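You operate a simulated robot arm through the tools that you are given. There is no shell and no other tool.

Carry out the task below with a simulated robot arm. There is one attempt and no reset: what you move stays moved.

JOB
Put things in order on the top of the green table. At the end: the white spool with blue ends from the top of the green table is on the brown carton (marked "HEDDLES"); the red clip from the top of the green table stands where the white spool with blue ends stood; the green clip from the top of the green table stands where the red clip stood; the purple clip from the top of the green table stands on top of the yellow wax block; whatever was shut is shut again. Leave all else as you found it, and nothing knocked over. Set down upright: white spool with blue ends.

Only the result counts: the job must be done as asked and must still hold three seconds after the hand-in. Knocking over, shifting, dropping, spilling or breaking anything else fails it.

ROBOT AND FRAMES
A 6-joint arm with a two-finger gripper, fixed in place. Base frame: the origin is at the foot of the arm, x ahead of it, y to its left, z up; the work surface is at about z = 0. Units: m, degrees, N and s.
With the tool pointing down near the work surface it reaches from about 0.18 to 0.48 m from the base axis. Its first joint turns from -66.0 to 66.0 degrees. Payload 1.76 kg.
The tool frame sits at the grasp point between the pads (the TCP): z along the fingers, y along the line on which they close. The tips reach 0.029 m beyond it. Largest opening 0.082 m; the body of the gripper starts 0.058 m behind the TCP.
Orientation is that of the tool frame in the base frame, as [roll, pitch, yaw] about the fixed x, y, z axes, in that order (R = Rz(yaw) Ry(pitch) Rx(roll)). With the fingers straight down and closing along the base's y, the tool's x points along the base's -x, its y along +y and its z along -z.

CONTROLS
- The arm moves only by the tool send_rows. Its argument "steps" is one flat list of numbers, 7 for each row, row after row: the turn, a rotation vector about the base's x, y, z in degrees, then the shift along the base's x, y, z in cm, then the closure, from 0 (fully open) to 1 (shut). In form: [rx, ry, rz, x, y, z, claw, rx, ry, rz, x, y, z, claw, ...]. A call has 1 to 20 rows; each row shifts and turns the commanded pose from where the row before left it. Each row takes 0.2 s and may step no farther than 0.05 m and 8.6 degrees from the row before; otherwise, or with a gripper value out of range, the whole call is refused. Where a pose cannot be reached the arm comes as near as it can. A force on the tool above 40 N (or 10 N above the force at the start of the call, whichever is more), or a blocked arm, ends the call early, and 0.2 s more pass. The fingers move at their own pace and stop on an object; they squeeze with about 22 N. The grip force told is the motor's: it shows also when the fingers shut on nothing. Time passes only in rows, and 0.2 s behind the last, so rows that do not move let the fingers close. It gives the time, the measured TCP pose, the force on the tool (base axes), the opening and the grip force at its end, in the units of the frame above (readings bear some noise), with the torque about the TCP (base axes, N m) and any sound that the robot's microphone picked up.
- Cameras (640 x 400 px; columns grow to the right, rows downward): "scene" is fixed at [0.0643, 0.3485, 0.4111]; the picture's right is [-0.64, -0.77, 0.00], its down [-0.53, 0.44, -0.73] and it looks along [0.56, -0.46, -0.68] (base axes); focal length 214 px, centre (320, 200). "wrist" rides on the gripper at [0.079, 0.004, -0.09] in the tool frame; the picture's right is [-0.05, 1.00, 0.00], its down [-0.71, -0.04, -0.71] and it looks along [-0.71, -0.04, 0.71] (tool axes); focal length 256 px, centre (320, 200). There is no depth. A picture from a camera that has moved, and an enlarged one, comes with that camera's place and axes in the base frame and with its lens.
- get_image(camera): a new picture of that camera. It takes no simulated time.
- zoom(camera, box): a new picture of the part [left, top, right, bottom] of that camera's present view, enlarged. It takes no simulated time.
- sign_off(): hands the job in; it is judged then, once.

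Nothing tells you positions but the pictures and the camera data. Unless the task says otherwise, let go and move clear before handing in.

The tools are called after "Emit:" as a command line: name --argument value ..., lists and objects as JSON in quotes. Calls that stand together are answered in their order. send_rows: Moves the arm, as the interface text tells. Its arguments: {"type":"object","properties":{"steps":{"type":"array","items":{"type":"number"}}},"required":["steps"]} The other tools are called the same way: get_image (camera) takes a picture; zoom (camera, box) takes an enlarged picture of a part of a camera's view; sign_off () hands the job in.

At the start:

```text
time: 0.0
tool_pos: [0.2931, 0.0418, 0.2813]
tool_rot: [180.0, 0.0, -179.9]
ft_force: [-0.2, 0.1, 0.8]
wrist_torque: [-0.01, -0.03, 0.02]
opening: 0.0821
grip_force: 0.2
```

scene: 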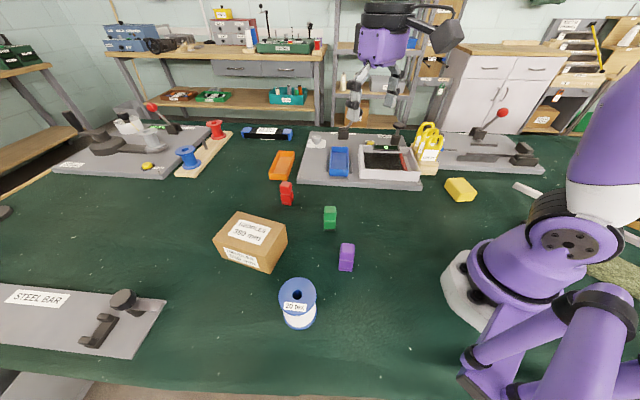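
wrist: 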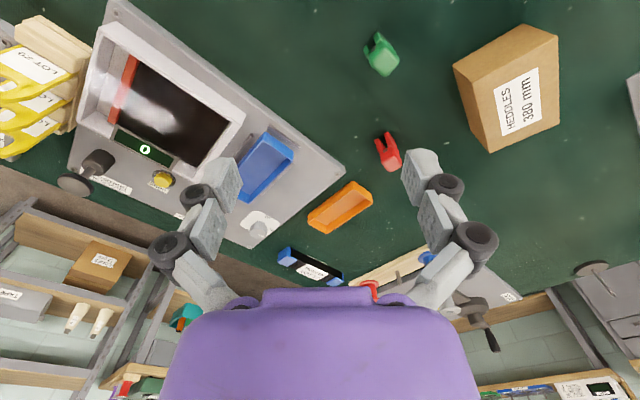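

I see a green table with the spool near the front, a HEDDLES carton, red, green and purple clips, and a yellow block to the right. I'll zoom in on each before moving.

Emit:
zoom --camera "scene" --box '[200, 160, 380, 340]'

Emit:
zoom --camera "scene" --box '[400, 110, 560, 210]'

Emit:
zoom --camera "scene" --box '[240, 110, 440, 235]'

Emit:
zoom --camera "wrist" --box '[320, 0, 580, 180]'

```text
2.22 times, centred on (290, 250) of scene
camera zoom: at [0.0643, 0.3485, 0.4111], right [-0.64, -0.77, 0.0], down [-0.53, 0.44, -0.73], along [0.56, -0.46, -0.68], focal length 477 px, centre (387, 89)
```

zoom: 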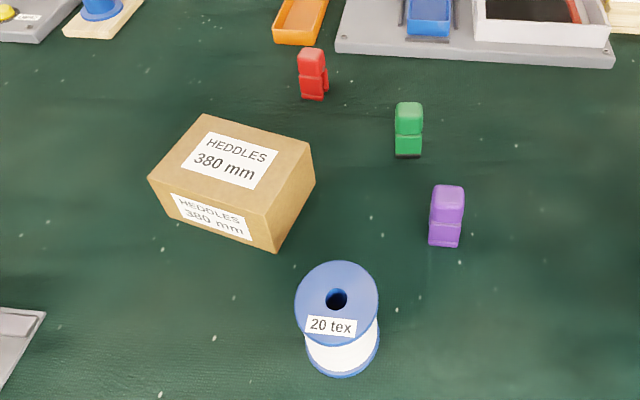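

```text
4.00 times, centred on (480, 160) of scene
camera zoom: at [0.0643, 0.3485, 0.4111], right [-0.64, -0.77, 0.0], down [-0.53, 0.44, -0.73], along [0.56, -0.46, -0.68], focal length 858 px, centre (-320, 360)
```

zoom: 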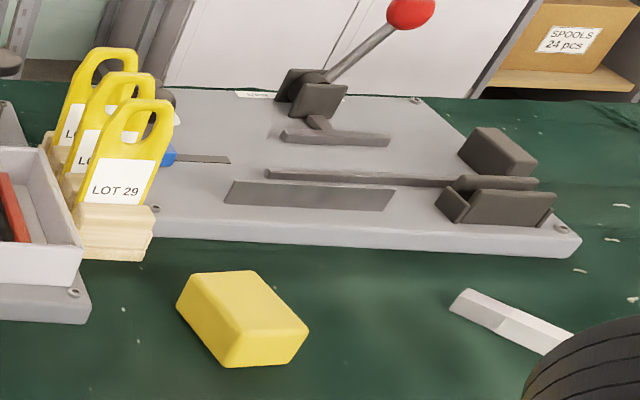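

```text
3.20 times, centred on (340, 172) of scene
camera zoom: at [0.0643, 0.3485, 0.4111], right [-0.64, -0.77, 0.0], down [-0.53, 0.44, -0.73], along [0.56, -0.46, -0.68], focal length 686 px, centre (256, 288)
```

zoom: 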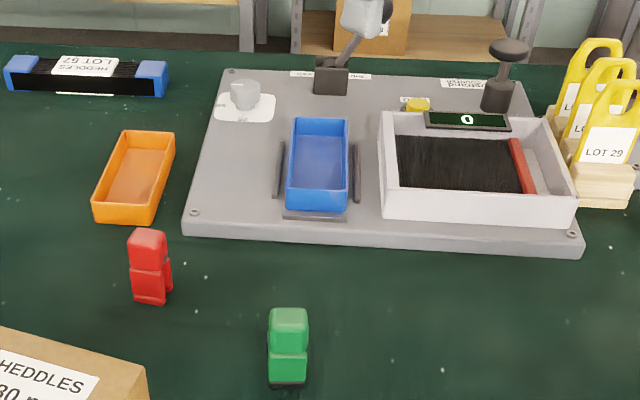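

```text
2.22 times, centred on (450, 90) of wrist
camera zoom: at [0.2142, 0.0451, 0.3702], right [0.05, 1.0, 0.0], down [0.71, -0.04, 0.71], along [0.71, -0.04, -0.71], focal length 569 px, centre (31, 444)
```

zoom: 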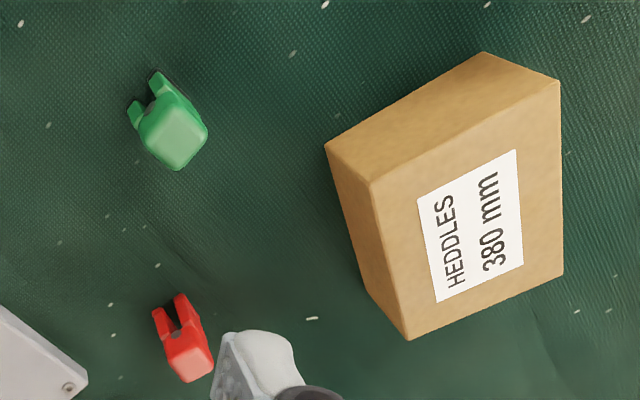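

The spool is near (0.20, 0.29), red near (0.46, 0.15), green near (0.32, 0.12), purple near (0.21, 0.16), the yellow block near (0.17, -0.25), and the carton near (0.37, 0.28). Next I'll move high over the spool to measure it better with the wrist camera.

Emit:
send_rows --steps '[0, 0, 0, -1.33, 3.4, -1.16, 0, 0, 0, 0, -1.33, 3.4, -1.16, 0, 0, 0, 0, -1.33, 3.4, -1.16, 0, 0, 0, 0, -1.33, 3.4, -1.16, 0, 0, 0, 0, -1.33, 3.4, -1.16, 0, 0, 0, 0, -1.33, 3.4, -1.16, 0, 0, 0, 0, -1.33, 3.4, -1.16, 0, 0, 0, 0, 0, 0, 0, 0]'

Emit:
get_image --camera "wrist"

Emit:
get_image --camera "scene"

```text
time: 1.8
tool_pos: [0.1996, 0.2809, 0.1991]
tool_rot: [180.0, 0.0, -180.0]
ft_force: [0.7, -0.3, -0.2]
wrist_torque: [0.0, -0.01, 0.02]
opening: 0.0819
grip_force: 0.0
```

```text
taken
camera wrist: at [0.1205, 0.2838, 0.2884], right [0.05, 1.0, 0.0], down [0.71, -0.04, 0.71], along [0.71, -0.04, -0.71], focal length 256 px, centre (320, 200)
```

wrist: 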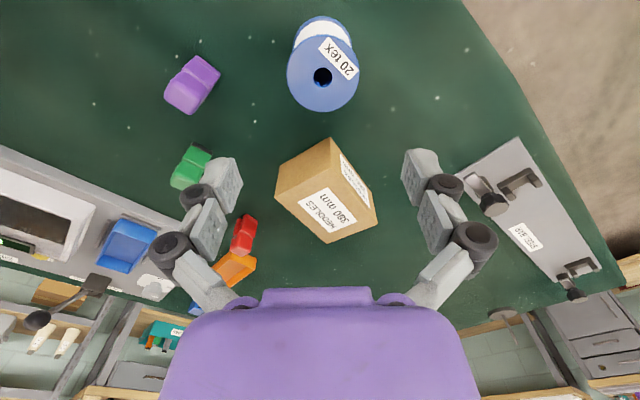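

```text
taken
```

scene: 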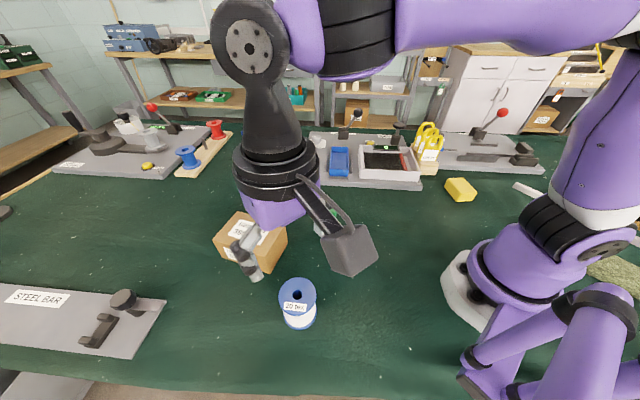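

Emit:
zoom --camera "wrist" --box '[260, 0, 420, 120]'

Emit:
zoom --camera "wrist" --box '[150, 40, 270, 130]'

Emit:
zoom --camera "wrist" --box '[220, 120, 420, 260]'

Emit:
zoom --camera "scene" --box '[260, 260, 340, 340]'

```text
3.33 times, centred on (340, 60) of wrist
camera zoom: at [0.1205, 0.2838, 0.2884], right [0.05, 1.0, 0.0], down [0.71, -0.04, 0.71], along [0.71, -0.04, -0.71], focal length 853 px, centre (253, 667)
```

zoom: 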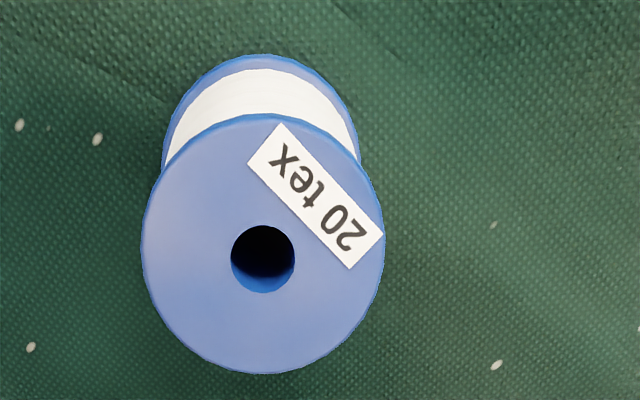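

```text
4.44 times, centred on (210, 85) of wrist
camera zoom: at [0.1205, 0.2838, 0.2884], right [0.05, 1.0, 0.0], down [0.71, -0.04, 0.71], along [0.71, -0.04, -0.71], focal length 1138 px, centre (809, 711)
```

zoom: 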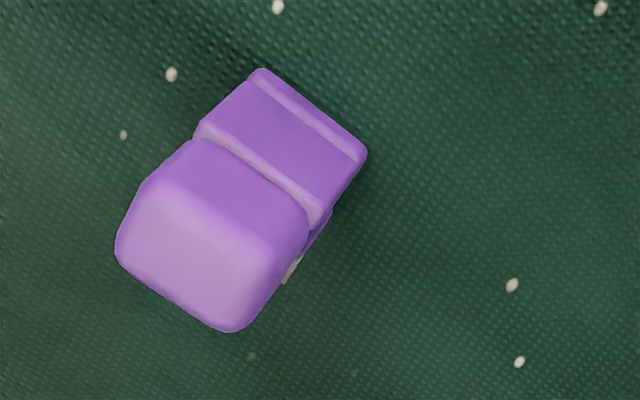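

```text
2.86 times, centred on (320, 190) of wrist
camera zoom: at [0.1205, 0.2838, 0.2884], right [0.05, 1.0, 0.0], down [0.71, -0.04, 0.71], along [0.71, -0.04, -0.71], focal length 731 px, centre (320, 229)
```

zoom: 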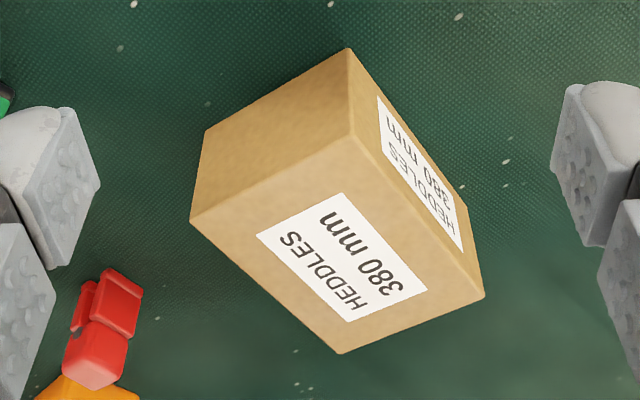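

```text
5.00 times, centred on (300, 300) of scene
camera zoom: at [0.0643, 0.3485, 0.4111], right [-0.64, -0.77, 0.0], down [-0.53, 0.44, -0.73], along [0.56, -0.46, -0.68], focal length 1072 px, centre (420, -300)
```

zoom: 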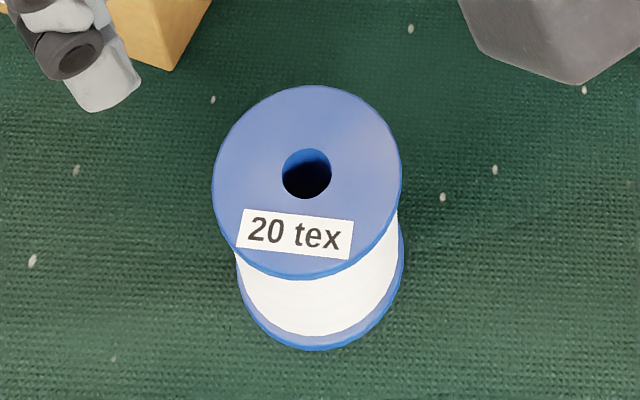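

The spool's top is at about z 0.06, its centre is about (0.202, 0.282) and its diameter about 0.063. The carton top is near z 0.066 and centred at (0.364, 0.282). I'll descend halfway over the spool and check alignment.

Emit:
send_rows --steps '[0, 0, 0, 0.2, 0.1, -3, 0, 0, 0, 0, 0, 0, -3, 0, 0, 0, 0, 0, 0, -2.5, 0, 0, 0, 0, 0, 0, 0, 0]'

Emit:
get_image --camera "wrist"

Emit:
zoom --camera "scene" --box '[230, 220, 370, 340]'

```text
time: 2.8
tool_pos: [0.2023, 0.2808, 0.1173]
tool_rot: [180.0, 0.0, 179.9]
ft_force: [-1.2, 0.5, -0.3]
wrist_torque: [-0.01, 0.01, 0.0]
opening: 0.0821
grip_force: 0.0
```

```text
taken
camera wrist: at [0.1235, 0.2855, 0.2049], right [0.05, 1.0, 0.0], down [0.71, -0.04, 0.71], along [0.71, -0.04, -0.71], focal length 256 px, centre (320, 200)
```

wrist: 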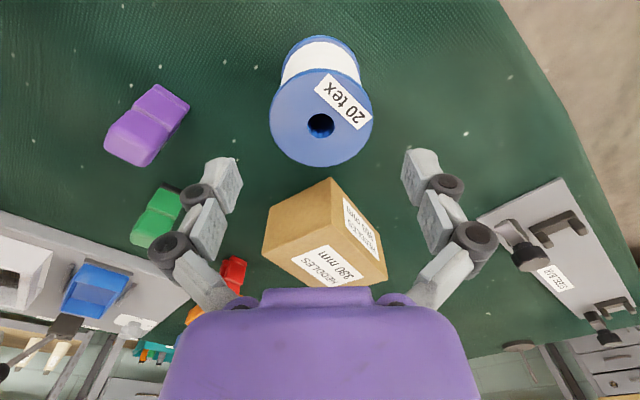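

```text
3.33 times, centred on (300, 280) of scene
camera zoom: at [0.0643, 0.3485, 0.4111], right [-0.64, -0.77, 0.0], down [-0.53, 0.44, -0.73], along [0.56, -0.46, -0.68], focal length 715 px, centre (387, -67)
```

zoom: 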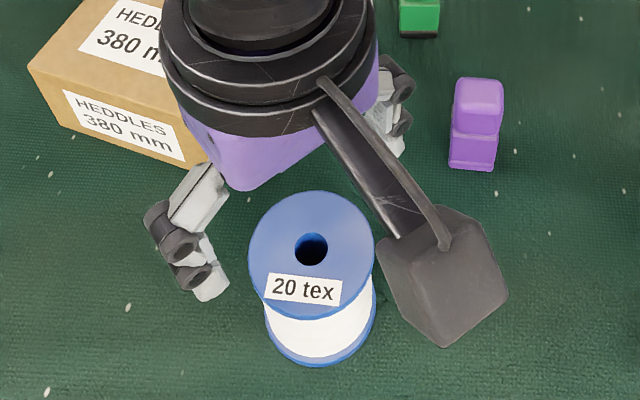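

The spool sits centred between the fingers in the picture. I'll descend to about z 0.048 and close on it.

Emit:
send_rows --steps '[0, 0, 0, -0.1, 0.05, -2.5, 0, 0, 0, 0, 0, 0, -2.5, 0, 0, 0, 0, 0, 0, -1.6, 0, 0, 0, 0, 0, 0, 0, 0]'

Emit:
get_image --camera "wrist"

Emit:
zoom --camera "scene" --box '[230, 220, 370, 340]'

```text
time: 3.8
tool_pos: [0.2006, 0.2841, 0.0498]
tool_rot: [180.0, 0.0, -179.9]
ft_force: [-0.1, 0.0, -0.3]
wrist_torque: [-0.01, 0.0, 0.02]
opening: 0.0821
grip_force: 0.0
```

```text
taken
camera wrist: at [0.1215, 0.2866, 0.1383], right [0.05, 1.0, 0.0], down [0.71, -0.04, 0.71], along [0.71, -0.04, -0.71], focal length 256 px, centre (320, 200)
```

wrist: 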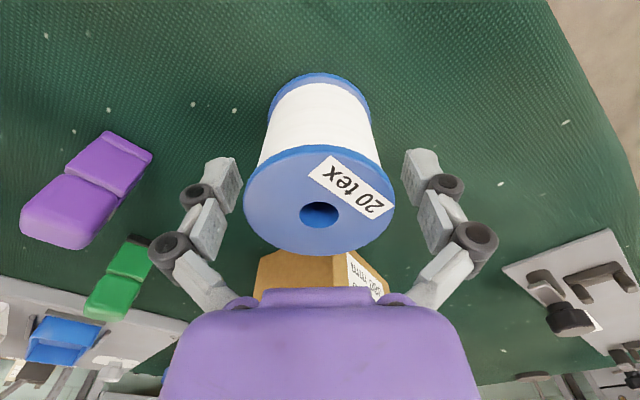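

```text
3.33 times, centred on (300, 280) of scene
camera zoom: at [0.0643, 0.3485, 0.4111], right [-0.64, -0.77, 0.0], down [-0.53, 0.44, -0.73], along [0.56, -0.46, -0.68], focal length 715 px, centre (387, -67)
```

zoom: 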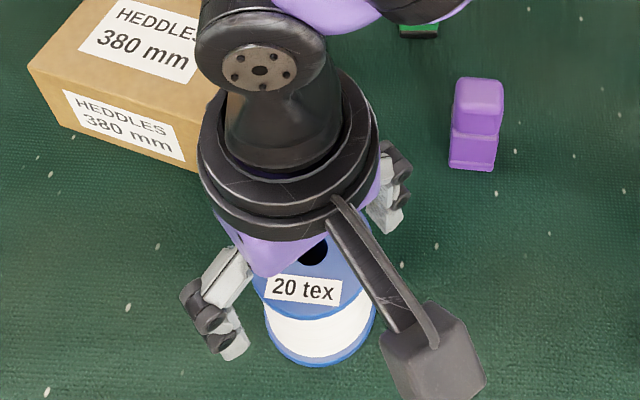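

The fingers straddle the top flange evenly. I'll rise a few mm so the pads meet the flange, then close.

Emit:
send_rows --steps '[0, 0, 0, 0, 0, 0.5, 0, 0, 0, 0, 0, 0, 0, 0.15, 0, 0, 0, 0, 0, 0, 0.25, 0, 0, 0, 0, 0, 0, 0.35, 0, 0, 0, 0, 0, 0, 0.45, 0, 0, 0, 0, 0, 0, 0.45]'

Emit:
get_image --camera "wrist"

```text
time: 5.2
tool_pos: [0.201, 0.2823, 0.0565]
tool_rot: [179.9, 0.1, -179.9]
ft_force: [-0.7, -0.7, 10.9]
wrist_torque: [-0.07, 0.08, 0.08]
opening: 0.0569
grip_force: 22.1
```

```text
taken
camera wrist: at [0.1217, 0.2852, 0.1439], right [0.05, 1.0, 0.0], down [0.71, -0.04, 0.71], along [0.71, -0.04, -0.71], focal length 256 px, centre (320, 200)
```

wrist: 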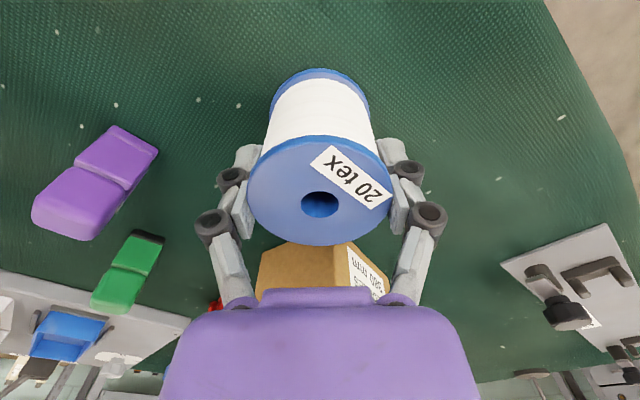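

The grip reads 22 N with the flange held. I'll lift a few centimetres and check that it comes up level.

Emit:
send_rows --steps '[0, 0, 0, 0, 0, 0.5, 0.5, 0, 0, 0, 0, 0, 1, 0.5, 0, 0, 0, 0, 0, 1.5, 0.5, 0, 0, 0, 0, 0, 0, 0.5]'

Emit:
get_image --camera "wrist"

Emit:
zoom --camera "scene" --box '[230, 220, 370, 340]'

```text
time: 6.2
tool_pos: [0.2025, 0.2821, 0.0852]
tool_rot: [179.9, 0.0, 180.0]
ft_force: [-0.6, -0.3, -1.3]
wrist_torque: [-0.01, 0.01, 0.0]
opening: 0.0568
grip_force: 21.7
```

```text
taken
camera wrist: at [0.1229, 0.2855, 0.1724], right [0.05, 1.0, 0.0], down [0.71, -0.04, 0.71], along [0.71, -0.04, -0.71], focal length 256 px, centre (320, 200)
```

wrist: 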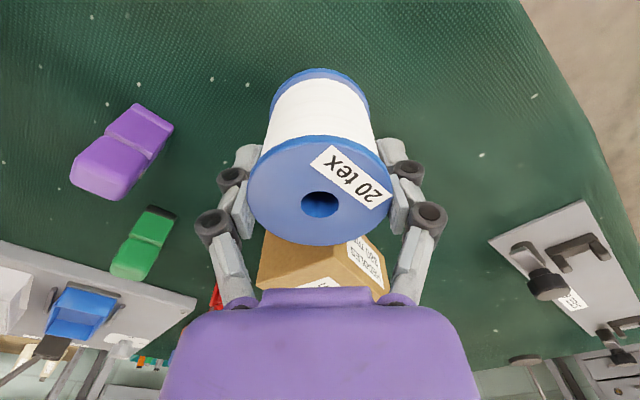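

```text
3.33 times, centred on (300, 280) of scene
camera zoom: at [0.0643, 0.3485, 0.4111], right [-0.64, -0.77, 0.0], down [-0.53, 0.44, -0.73], along [0.56, -0.46, -0.68], focal length 715 px, centre (387, -67)
```

zoom: 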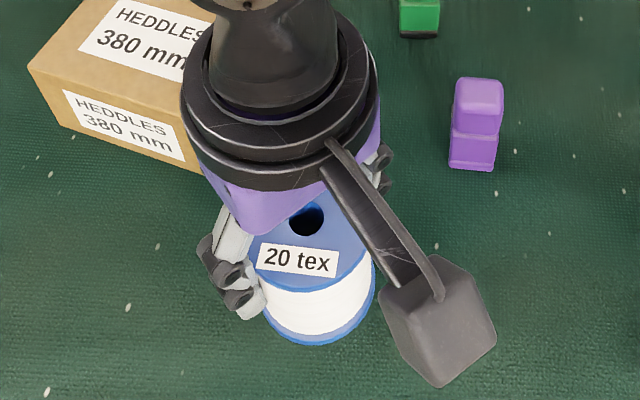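

The spool lifts straight. I'll raise it, carry it over the carton and look before lowering.

Emit:
send_rows --steps '[0, 0, 0, 0, 0, 2.5, 0.5, 0, 0, 0, 0, 0, 2.5, 0.5, 0, 0, 0, 0, 0, 2.5, 0.5, 0, 0, 0, 2.5, -0.05, 0, 0.5, 0, 0, 0, 2.6, -0.05, 0, 0.5, 0, 0, 0, 2.6, -0.05, 0, 0.5, 0, 0, 0, 2.6, -0.05, 0, 0.5, 0, 0, 0, 2.6, -0.05, 0, 0.5, 0, 0, 0, 2.6, -0.05, 0, 0.5, 0, 0, 0, 0, 0, 0, 0.5, 0, 0, 0, 0, 0, 0, 0.5]'

Emit:
get_image --camera "wrist"

Emit:
get_image --camera "scene"

```text
time: 8.6
tool_pos: [0.357, 0.2778, 0.1593]
tool_rot: [-179.9, 0.0, -180.0]
ft_force: [0.2, 0.4, -1.1]
wrist_torque: [0.02, 0.0, -0.03]
opening: 0.0568
grip_force: 21.8
```

```text
taken
camera wrist: at [0.2763, 0.2815, 0.2482], right [0.05, 1.0, 0.0], down [0.71, -0.04, 0.71], along [0.71, -0.04, -0.71], focal length 256 px, centre (320, 200)
```

wrist: 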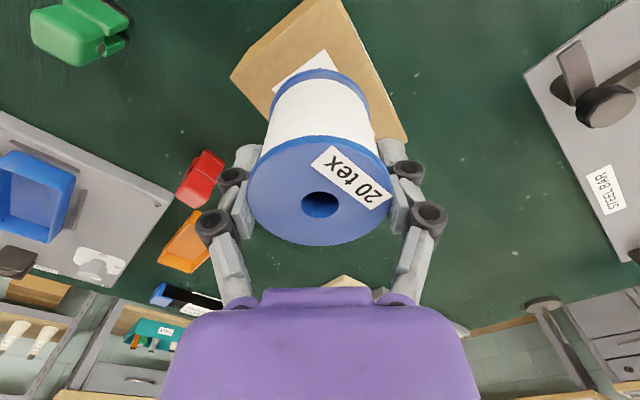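

```text
taken
```

scene: 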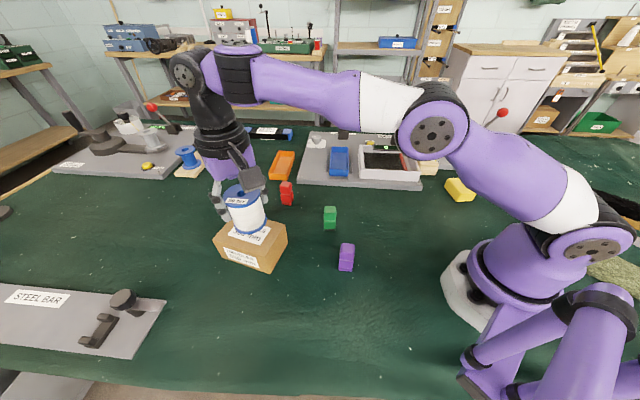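

The spool is above the carton, almost centred. I'll make a small correction and lower it close to the top.

Emit:
send_rows --steps '[0, 0, 0, 0.5, 0.25, -1, 0.5, 0, 0, 0, 0, 0, -1, 0.5, 0, 0, 0, 0, 0, -1, 0.5, 0, 0, 0, 0, 0, -0.4, 0.5, 0, 0, 0, 0, 0, 0, 0.5, 0, 0, 0, 0, 0, 0, 0.5]'

Emit:
zoom --camera "scene" --box '[190, 150, 310, 280]'

Emit:
get_image --camera "wrist"

```text
time: 10.0
tool_pos: [0.3614, 0.2809, 0.1254]
tool_rot: [180.0, -0.1, 180.0]
ft_force: [-0.3, 0.2, -1.4]
wrist_torque: [0.0, 0.04, 0.01]
opening: 0.057
grip_force: 21.7
```

```text
3.08 times, centred on (250, 215) of scene
camera zoom: at [0.0643, 0.3485, 0.4111], right [-0.64, -0.77, 0.0], down [-0.53, 0.44, -0.73], along [0.56, -0.46, -0.68], focal length 660 px, centre (535, 154)
```

zoom: 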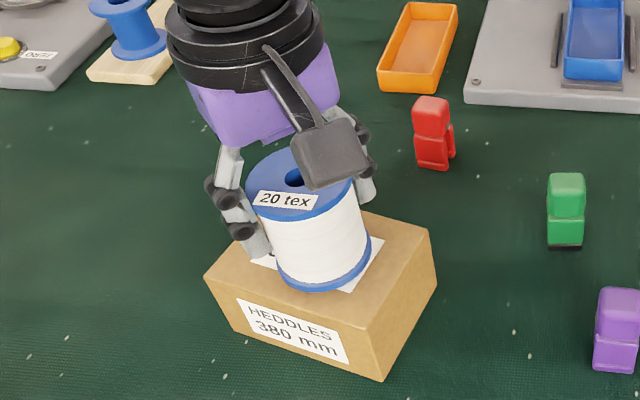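

```text
taken
camera wrist: at [0.2814, 0.2852, 0.2137], right [0.05, 1.0, 0.0], down [0.71, -0.04, 0.71], along [0.71, -0.04, -0.71], focal length 256 px, centre (320, 200)
```

wrist: 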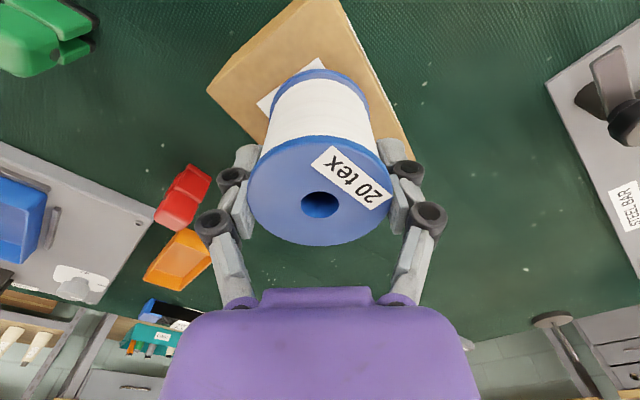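

The spool is about 5 mm or less above the carton. I'll lower it slowly and watch the force.

Emit:
send_rows --steps '[0, 0, 0, 0, 0, -0.15, 0.5, 0, 0, 0, 0, 0, -0.15, 0.5, 0, 0, 0, 0, 0, 0, 0.5]'

```text
time: 10.8
tool_pos: [0.3604, 0.2807, 0.1229]
tool_rot: [180.0, 0.0, -180.0]
ft_force: [0.5, -0.2, -1.3]
wrist_torque: [-0.01, -0.03, 0.01]
opening: 0.0569
grip_force: 21.6
```

Emit:
send_rows --steps '[0, 0, 0, 0, 0, -0.15, 0.5, 0, 0, 0, 0, 0, 0, 0.5]'

```text
time: 11.4
tool_pos: [0.3616, 0.2804, 0.1206]
tool_rot: [180.0, 0.0, 180.0]
ft_force: [-0.1, 0.8, 0.6]
wrist_torque: [0.01, -0.04, 0.03]
opening: 0.057
grip_force: 22.1
```

The force has changed slightly, so contact may be starting. I'll go down one more millimetre.

Emit:
send_rows --steps '[0, 0, 0, 0, 0, -0.1, 0.5, 0, 0, 0, 0, 0, 0, 0.5]'

Emit:
zoom --camera "scene" --box '[190, 150, 310, 280]'

```text
time: 12.0
tool_pos: [0.3614, 0.2797, 0.1211]
tool_rot: [180.0, 0.1, -180.0]
ft_force: [-2.2, 3.0, 14.4]
wrist_torque: [0.13, 0.11, 0.11]
opening: 0.057
grip_force: 22.0
```

```text
3.08 times, centred on (250, 215) of scene
camera zoom: at [0.0643, 0.3485, 0.4111], right [-0.64, -0.77, 0.0], down [-0.53, 0.44, -0.73], along [0.56, -0.46, -0.68], focal length 660 px, centre (535, 154)
```

zoom: 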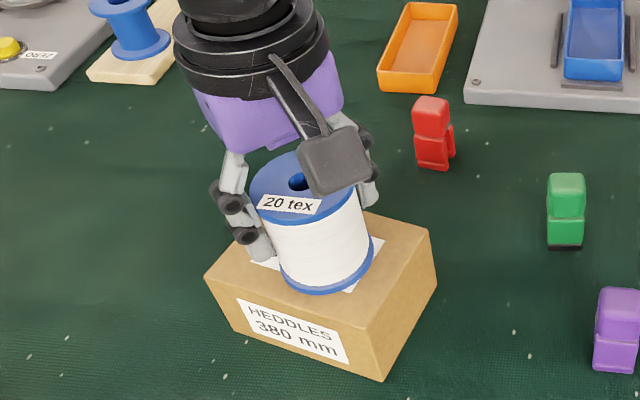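

The spool is resting on the carton (14 N). I'll ease off 1 mm, open, and then rise straight up.

Emit:
send_rows --steps '[0, 0, 0, 0, 0, 0.08, 0.5, 0, 0, 0, 0, 0, 0, 0.32, 0, 0, 0, 0, 0, 0, 0.25, 0, 0, 0, 0, 0, 0, 0.1, 0, 0, 0, 0, 0, 0, 0, 0, 0, 0, 0, 0, 0, 0]'

Emit:
get_image --camera "wrist"

Emit:
zoom --camera "scene" --box '[190, 150, 310, 280]'

```text
time: 13.4
tool_pos: [0.3621, 0.2801, 0.121]
tool_rot: [-180.0, 0.0, -180.0]
ft_force: [0.1, 0.3, -0.3]
wrist_torque: [0.0, 0.0, 0.0]
opening: 0.0818
grip_force: 0.1
```

```text
taken
camera wrist: at [0.2823, 0.2836, 0.2085], right [0.05, 1.0, 0.0], down [0.71, -0.04, 0.71], along [0.71, -0.04, -0.71], focal length 256 px, centre (320, 200)
```

wrist: 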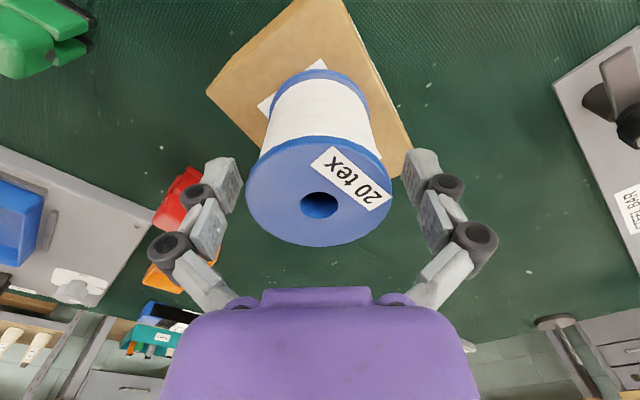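

```text
3.08 times, centred on (250, 215) of scene
camera zoom: at [0.0643, 0.3485, 0.4111], right [-0.64, -0.77, 0.0], down [-0.53, 0.44, -0.73], along [0.56, -0.46, -0.68], focal length 660 px, centre (535, 154)
```

zoom: 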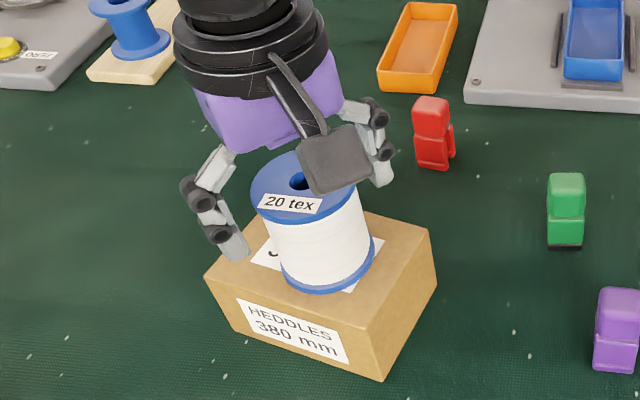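

The spool stands on the carton, released. I'll rise and shift toward the red clip to view it.

Emit:
send_rows --steps '[0, 0, 0, 0, 0, 2.5, 0, 0, 0, 0, 0, 0, 3, 0, 0, 0, 0, 0, 0, 3, 0, 0, 0, 0, 0, 0, 1.5, 0, 0, 0, 0, 0.4, -3.4, 0, 0, 0, 0, 0, 0.4, -3.4, 0, 0, 0, 0, 0, 0.4, -3.4, 0, 0, 0, 0, 0, 0.4, -3.4, -1, 0, 0, 0, 0, 0, 0, -1, 0, 0, 0, 0, 0, 0, 0, 0]'

Emit:
get_image --camera "wrist"

Emit:
get_image --camera "scene"

```text
time: 15.6
tool_pos: [0.3675, 0.1349, 0.1791]
tool_rot: [179.9, 0.0, -180.0]
ft_force: [-0.8, -0.1, -0.1]
wrist_torque: [0.01, 0.02, -0.06]
opening: 0.0821
grip_force: 0.1
out of reach, approached as far as the arm can: row 2, 3, 4
```

```text
taken
camera wrist: at [0.2879, 0.139, 0.2671], right [0.05, 1.0, 0.0], down [0.71, -0.04, 0.71], along [0.71, -0.04, -0.71], focal length 256 px, centre (320, 200)
```

wrist: 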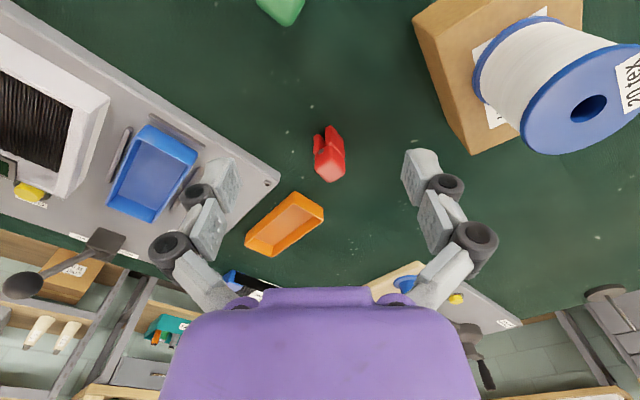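

```text
taken
```

scene: 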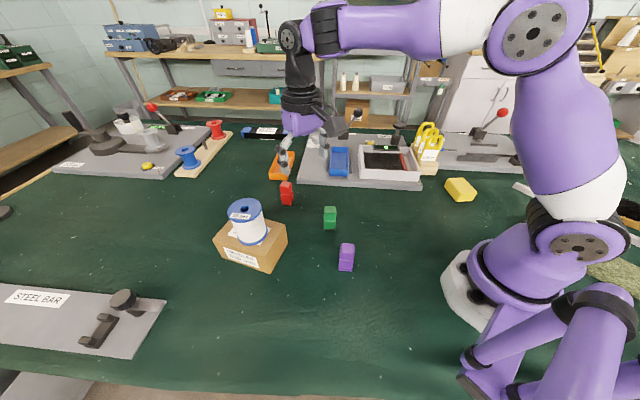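

The red clip is in view near the centre. I'll zoom to get its pose.

Emit:
zoom --camera "wrist" --box '[280, 100, 380, 200]'

Emit:
zoom --camera "scene" --box '[260, 170, 360, 240]'

Emit:
zoom --camera "scene" --box '[310, 190, 370, 280]'

```text
4.00 times, centred on (330, 150) of wrist
camera zoom: at [0.2879, 0.139, 0.2671], right [0.05, 1.0, 0.0], down [0.71, -0.04, 0.71], along [0.71, -0.04, -0.71], focal length 1024 px, centre (280, 400)
```

zoom: 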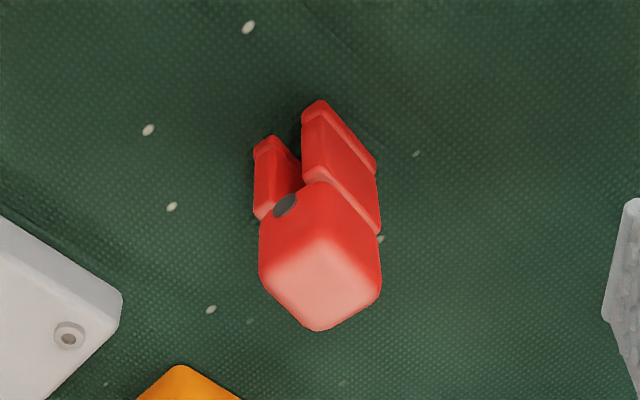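

```text
5.71 times, centred on (310, 205) of scene
camera zoom: at [0.0643, 0.3485, 0.4111], right [-0.64, -0.77, 0.0], down [-0.53, 0.44, -0.73], along [0.56, -0.46, -0.68], focal length 1226 px, centre (377, 171)
```

zoom: 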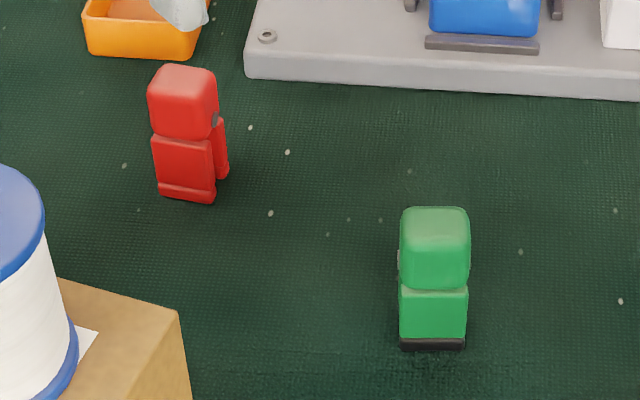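

```text
4.44 times, centred on (340, 235) of scene
camera zoom: at [0.0643, 0.3485, 0.4111], right [-0.64, -0.77, 0.0], down [-0.53, 0.44, -0.73], along [0.56, -0.46, -0.68], focal length 953 px, centre (231, 44)
```

zoom: 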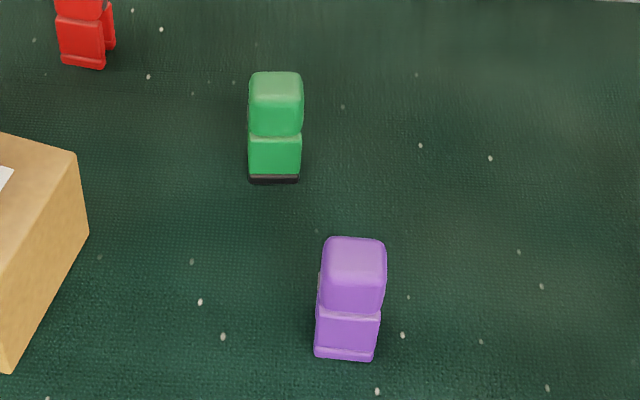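

The red clip is centred near (0.452, 0.141), with its top at about z 0.062 and turned about 45°. I'll turn the gripper -45°, drop to z 0.11 and move over it.

Emit:
send_rows --steps '[0, 0, -7.5, 0, 0, -1, 0, 0, 0, -7.5, 0, 0, -1, 0, 0, 0, -7.5, 0, 0, -1, 0, 0, 0, -7.5, 0, 0, -1, 0, 0, 0, -7.5, 0, 0, -1, 0, 0, 0, -7.5, 0, 0, -1, 0, 0, 0, 0, 2, 0.1, 0, 0, 0, 0, 0, 2, 0.2, 0, 0, 0, 0, 0, 2, 0.2, 0, 0, 0, 0, 0, 0, 0, 0, 0, 0, 0, 0, 0, 0, 0, 0]'

Emit:
get_image --camera "wrist"

Emit:
get_image --camera "scene"

```text
time: 18.0
tool_pos: [0.4266, 0.1398, 0.115]
tool_rot: [180.0, 0.1, 135.0]
ft_force: [0.3, 0.1, 0.6]
wrist_torque: [0.01, -0.02, 0.01]
opening: 0.0821
grip_force: 0.1
```

```text
taken
camera wrist: at [0.3728, 0.1993, 0.2039], right [0.74, 0.67, 0.0], down [0.47, -0.53, 0.71], along [0.47, -0.53, -0.71], focal length 256 px, centre (320, 200)
```

wrist: 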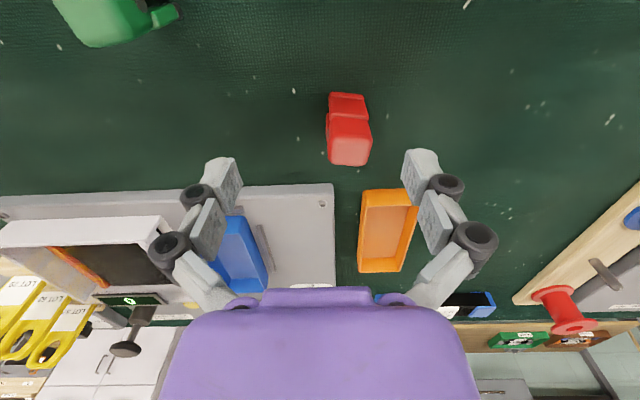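

```text
taken
```

scene: 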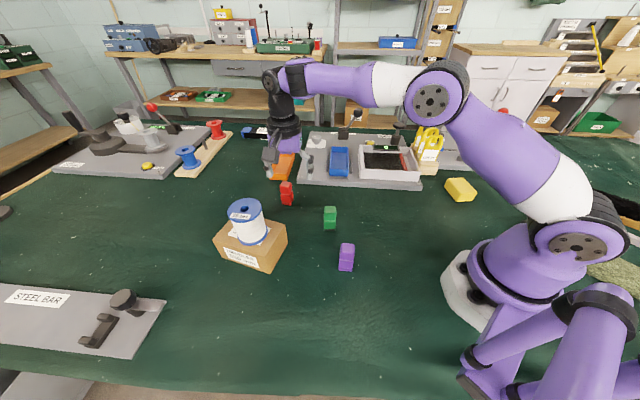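

Red is centred at (0.453, 0.141) and square to the fingers. I'll move over it and verify before descending.

Emit:
send_rows --steps '[0, 0, 0, 1.3, 0.03, 0, 0, 0, 0, 0, 1.35, 0.03, 0, 0, 0, 0, 0, 0, 0, -1, 0, 0, 0, 0, 0, 0, 0, 0, 0, 0, 0, 0, 0, 0, 0]'

Emit:
get_image --camera "wrist"

Emit:
zoom --camera "scene" --box '[230, 140, 350, 240]'

```text
time: 19.2
tool_pos: [0.4496, 0.1388, 0.1067]
tool_rot: [-180.0, 0.0, 135.0]
ft_force: [0.1, -0.1, 0.3]
wrist_torque: [0.01, 0.01, 0.02]
opening: 0.0817
grip_force: 0.1
out of reach, approached as far as the arm can: row 2
```

```text
taken
camera wrist: at [0.3961, 0.1983, 0.1946], right [0.74, 0.67, 0.0], down [0.47, -0.53, 0.71], along [0.47, -0.53, -0.71], focal length 256 px, centre (320, 200)
```

wrist: 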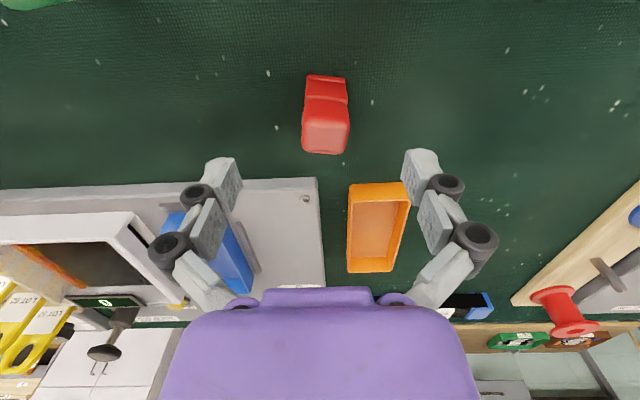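

```text
4.00 times, centred on (290, 190) of scene
camera zoom: at [0.0643, 0.3485, 0.4111], right [-0.64, -0.77, 0.0], down [-0.53, 0.44, -0.73], along [0.56, -0.46, -0.68], focal length 858 px, centre (440, 240)
```

zoom: 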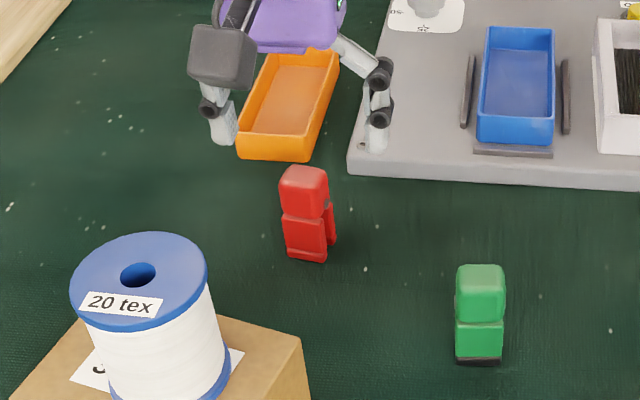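

The reach limit held the gripper about 4 mm short at this height. I'll descend with the fingers straddling the clip and nudge forward as I go lower.

Emit:
send_rows --steps '[0, 0, 0, 0.1, 0.03, -1.5, 0, 0, 0, 0, 0.15, 0.03, -1.5, 0, 0, 0, 0, 0.15, 0, -1.5, 0, 0, 0, 0, 0, 0, 0, 0, 0, 0, 0, 0, 0, 0, 0]'

Emit:
get_image --camera "wrist"

Emit:
zoom --camera "scene" --box '[230, 140, 350, 240]'

```text
time: 20.4
tool_pos: [0.4543, 0.1417, 0.0626]
tool_rot: [-179.9, 0.0, 135.0]
ft_force: [0.0, 0.2, -0.3]
wrist_torque: [-0.03, -0.01, 0.0]
opening: 0.0821
grip_force: 0.2
```

```text
taken
camera wrist: at [0.401, 0.1997, 0.1511], right [0.74, 0.67, 0.0], down [0.47, -0.53, 0.71], along [0.47, -0.53, -0.71], focal length 256 px, centre (320, 200)
```

wrist: 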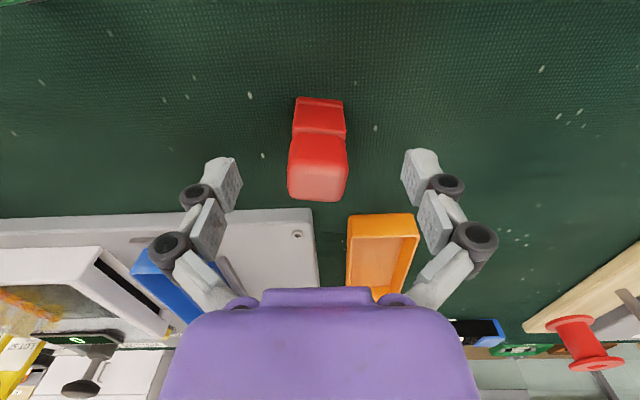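

```text
4.00 times, centred on (290, 190) of scene
camera zoom: at [0.0643, 0.3485, 0.4111], right [-0.64, -0.77, 0.0], down [-0.53, 0.44, -0.73], along [0.56, -0.46, -0.68], focal length 858 px, centre (440, 240)
```

zoom: 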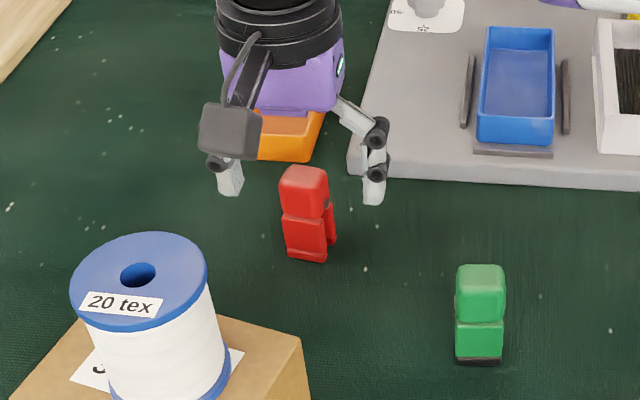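

The red clip is centred between the fingers. I'll descend to about z 0.046 and close gently.

Emit:
send_rows --steps '[0, 0, 0, -0.1, 0.05, -0.8, 0, 0, 0, 0, 0, 0, -0.8, 0, 0, 0, 0, 0, 0, 0, 0, 0, 0, 0, 0, 0, 0, 0.3, 0, 0, 0, 0, 0, 0, 0.5, 0, 0, 0, 0, 0, 0, 0.6, 0, 0, 0, 0, 0, 0, 0.7, 0, 0, 0, 0, 0, 0, 0.8, 0, 0, 0, 0, 0, 0, 0.9, 0, 0, 0, 0, 0, 0, 0.9]'

Emit:
get_image --camera "wrist"

Emit:
zoom --camera "scene" --box '[230, 140, 350, 240]'

```text
time: 22.6
tool_pos: [0.4519, 0.143, 0.0463]
tool_rot: [180.0, 0.0, 135.1]
ft_force: [-0.5, 0.7, 2.2]
wrist_torque: [-0.02, 0.0, 0.02]
opening: 0.0274
grip_force: 22.3
```

```text
taken
camera wrist: at [0.3991, 0.2006, 0.1356], right [0.74, 0.67, 0.0], down [0.47, -0.53, 0.71], along [0.47, -0.53, -0.71], focal length 256 px, centre (320, 200)
```

wrist: 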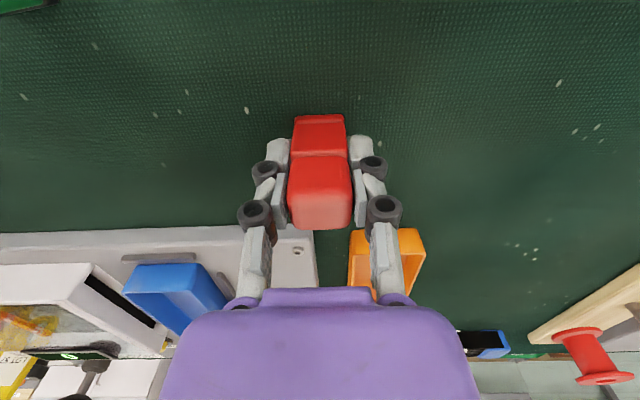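

```text
4.00 times, centred on (290, 190) of scene
camera zoom: at [0.0643, 0.3485, 0.4111], right [-0.64, -0.77, 0.0], down [-0.53, 0.44, -0.73], along [0.56, -0.46, -0.68], focal length 858 px, centre (440, 240)
```

zoom: 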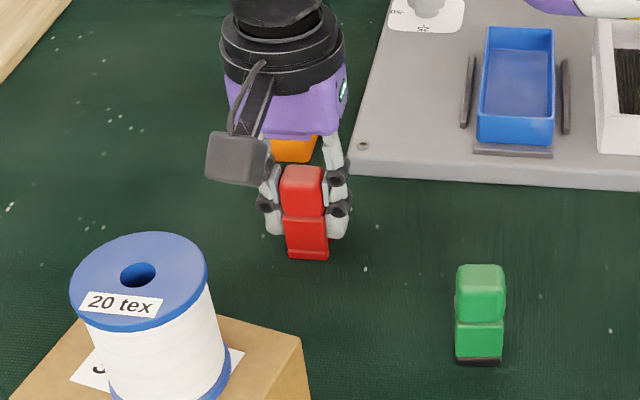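

Red is gripped firmly and upright. I'll lift it, back away from the spool and carton, and head to the old spool spot.

Emit:
send_rows --steps '[0, 0, 0, 0, 0, 1, 0.9, 0, 0, 0, 0, 0, 2, 0.9, 0, 0, 0, -1.5, 0, 2, 0.9, 0, 0, 0, -3, 0, 2, 0.9, 0, 0, 0, -3.5, 0, 2, 0.9, 0, 0, 0, -3.5, 0, 2, 0.9, 0, 0, 0, -3.5, 0, 0, 0.9, 0, 0, 0, -3, 2, 0, 0.9, 0, 0, 0, -3, 3, 0, 0.9, 0, 0, 0, -2.2, 3, 0, 0.9, 0, 0, 0, -1.9, 3, 0, 0.9, 0, 0, 0, 0, 3, 0, 0.9, 0, 0, 0, 0, 0, 0, 0.9, 0, 0, 0, 0, 0, 0, 0.9]'

Emit:
get_image --camera "wrist"

Emit:
get_image --camera "scene"

```text
time: 25.6
tool_pos: [0.2062, 0.2809, 0.1549]
tool_rot: [-179.9, 0.0, 135.0]
ft_force: [-0.5, -0.7, -0.4]
wrist_torque: [0.0, 0.02, 0.0]
opening: 0.0273
grip_force: 22.5
```

```text
taken
camera wrist: at [0.1526, 0.3389, 0.2442], right [0.74, 0.67, 0.0], down [0.47, -0.53, 0.71], along [0.47, -0.53, -0.71], focal length 256 px, centre (320, 200)
```

wrist: 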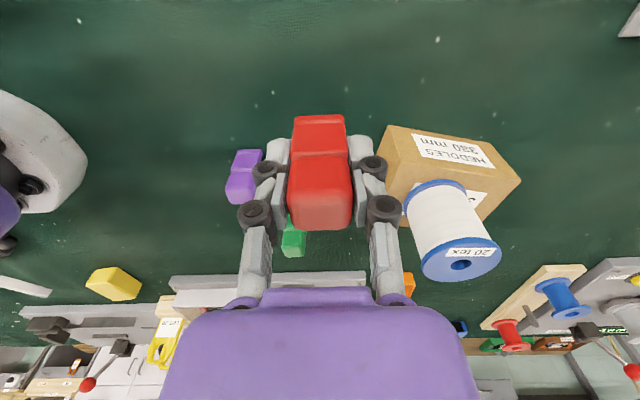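

```text
taken
```

scene: 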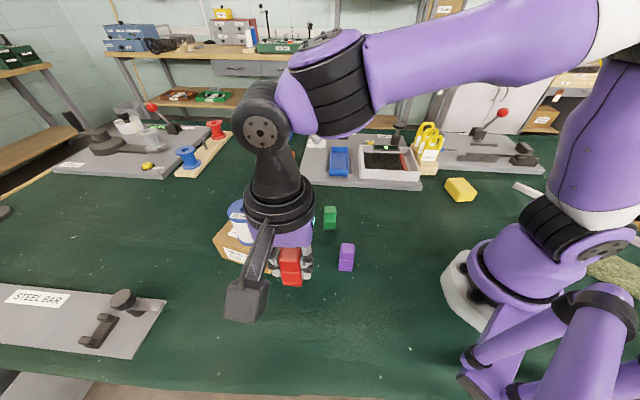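

Red is above the old spool spot. I'll correct by a few millimetres and lower to just above the table.

Emit:
send_rows --steps '[0, 0, 0, -0.5, 0.15, -2.5, 0.9, 0, 0, 0, 0, 0, -2.5, 0.9, 0, 0, 0, 0, 0, -2.5, 0.9, 0, 0, 0, 0, 0, -2, 0.9, 0, 0, 0, 0, 0, -0.8, 0.9, 0, 0, 0, 0, 0, 0, 0.9, 0, 0, 0, 0, 0, 0, 0.9]'

Emit:
zoom --camera "scene" --box '[230, 220, 370, 340]'

Emit:
get_image --camera "wrist"

```text
time: 27.2
tool_pos: [0.1993, 0.2845, 0.0527]
tool_rot: [-180.0, -0.1, 135.0]
ft_force: [-0.5, -0.6, -0.2]
wrist_torque: [-0.01, 0.01, -0.03]
opening: 0.0273
grip_force: 22.0
```

```text
3.33 times, centred on (300, 280) of scene
camera zoom: at [0.0643, 0.3485, 0.4111], right [-0.64, -0.77, 0.0], down [-0.53, 0.44, -0.73], along [0.56, -0.46, -0.68], focal length 715 px, centre (387, -67)
```

zoom: 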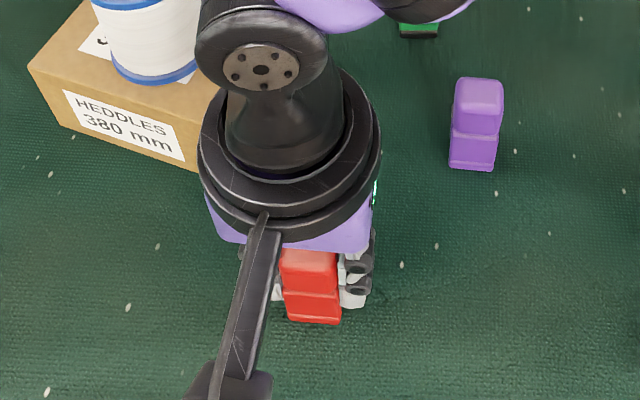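

```text
taken
camera wrist: at [0.1461, 0.3418, 0.1408], right [0.74, 0.67, 0.0], down [0.47, -0.53, 0.71], along [0.47, -0.53, -0.71], focal length 256 px, centre (320, 200)
```

wrist: 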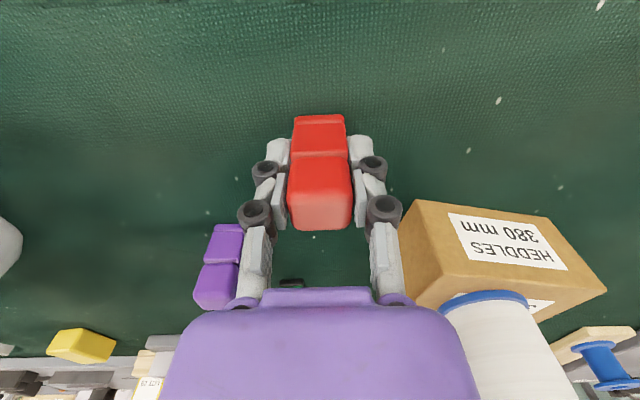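

It's close to the target. I'll lower in small steps until contact.

Emit:
send_rows --steps '[0, 0, 0, 0.12, -0.1, -0.2, 0.9, 0, 0, 0, 0, 0, -0.15, 0.9, 0, 0, 0, 0, 0, 0, 0.9]'

```text
time: 28.0
tool_pos: [0.1991, 0.2823, 0.0491]
tool_rot: [180.0, 0.0, 134.9]
ft_force: [-0.3, -0.2, -1.0]
wrist_torque: [0.03, -0.02, -0.03]
opening: 0.0269
grip_force: 21.7
```

Emit:
send_rows --steps '[0, 0, 0, 0, 0, -0.15, 0.9, 0, 0, 0, 0, 0, 0, 0.9]'

```text
time: 28.6
tool_pos: [0.2, 0.2823, 0.0481]
tool_rot: [-180.0, 0.0, 134.9]
ft_force: [-0.1, 0.2, -0.5]
wrist_torque: [0.02, 0.0, 0.04]
opening: 0.0269
grip_force: 22.1
```

Emit:
send_rows --steps '[0, 0, 0, 0, 0, -0.1, 0.9, 0, 0, 0, 0, 0, 0, 0.9]'

```text
time: 29.2
tool_pos: [0.1995, 0.2824, 0.047]
tool_rot: [180.0, 0.0, 135.1]
ft_force: [-0.1, 0.4, -0.2]
wrist_torque: [0.02, 0.01, 0.02]
opening: 0.0272
grip_force: 21.4
```

Emit:
send_rows --steps '[0, 0, 0, 0, 0, -0.1, 0.9, 0, 0, 0, 0, 0, 0, 0.9]'

```text
time: 29.8
tool_pos: [0.1995, 0.2826, 0.0468]
tool_rot: [179.9, -0.1, 135.0]
ft_force: [-0.6, -0.9, 3.1]
wrist_torque: [0.04, 0.05, -0.03]
opening: 0.0272
grip_force: 22.1
```

Contact is made at about 3 N. I'll open slowly and check that the clip stands.

Emit:
send_rows --steps '[0, 0, 0, 0, 0, 0, 0.68, 0, 0, 0, 0, 0, 0, 0.62, 0, 0, 0, 0, 0, 0, 0.5, 0, 0, 0, 0, 0, 0, 0.3, 0, 0, 0, 0, 0, 0, 0.1, 0, 0, 0, 0, 0, 0, 0, 0, 0, 0, 0, 0, 0, 0]'

Emit:
get_image --camera "wrist"

Emit:
zoom --camera "scene" --box '[230, 220, 370, 340]'

```text
time: 31.4
tool_pos: [0.1997, 0.2819, 0.047]
tool_rot: [179.9, 0.1, 135.0]
ft_force: [0.1, 0.4, 0.5]
wrist_torque: [-0.01, 0.0, 0.02]
opening: 0.082
grip_force: 0.0
```

```text
taken
camera wrist: at [0.1457, 0.3401, 0.1353], right [0.74, 0.67, 0.0], down [0.47, -0.53, 0.71], along [0.47, -0.53, -0.71], focal length 256 px, centre (320, 200)
```

wrist: 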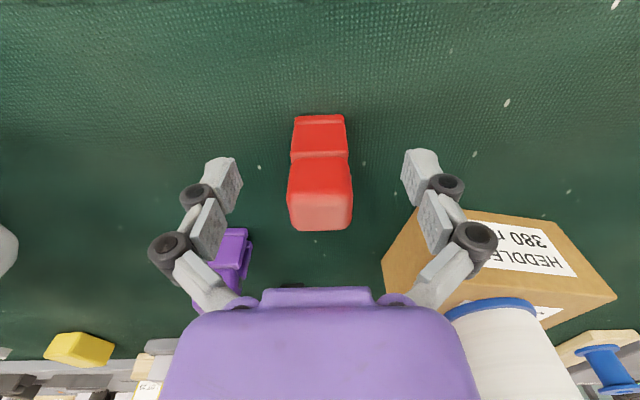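

```text
3.33 times, centred on (300, 280) of scene
camera zoom: at [0.0643, 0.3485, 0.4111], right [-0.64, -0.77, 0.0], down [-0.53, 0.44, -0.73], along [0.56, -0.46, -0.68], focal length 715 px, centre (387, -67)
```

zoom: 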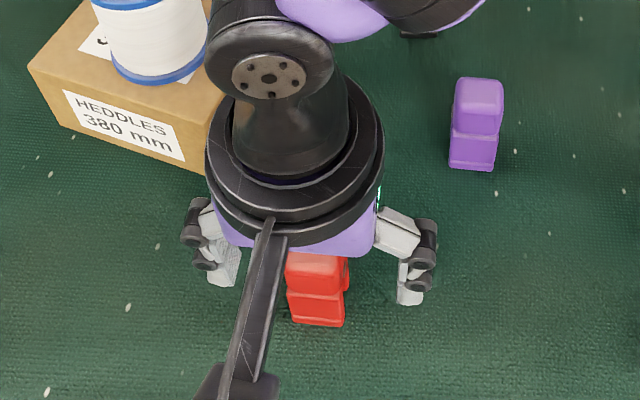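

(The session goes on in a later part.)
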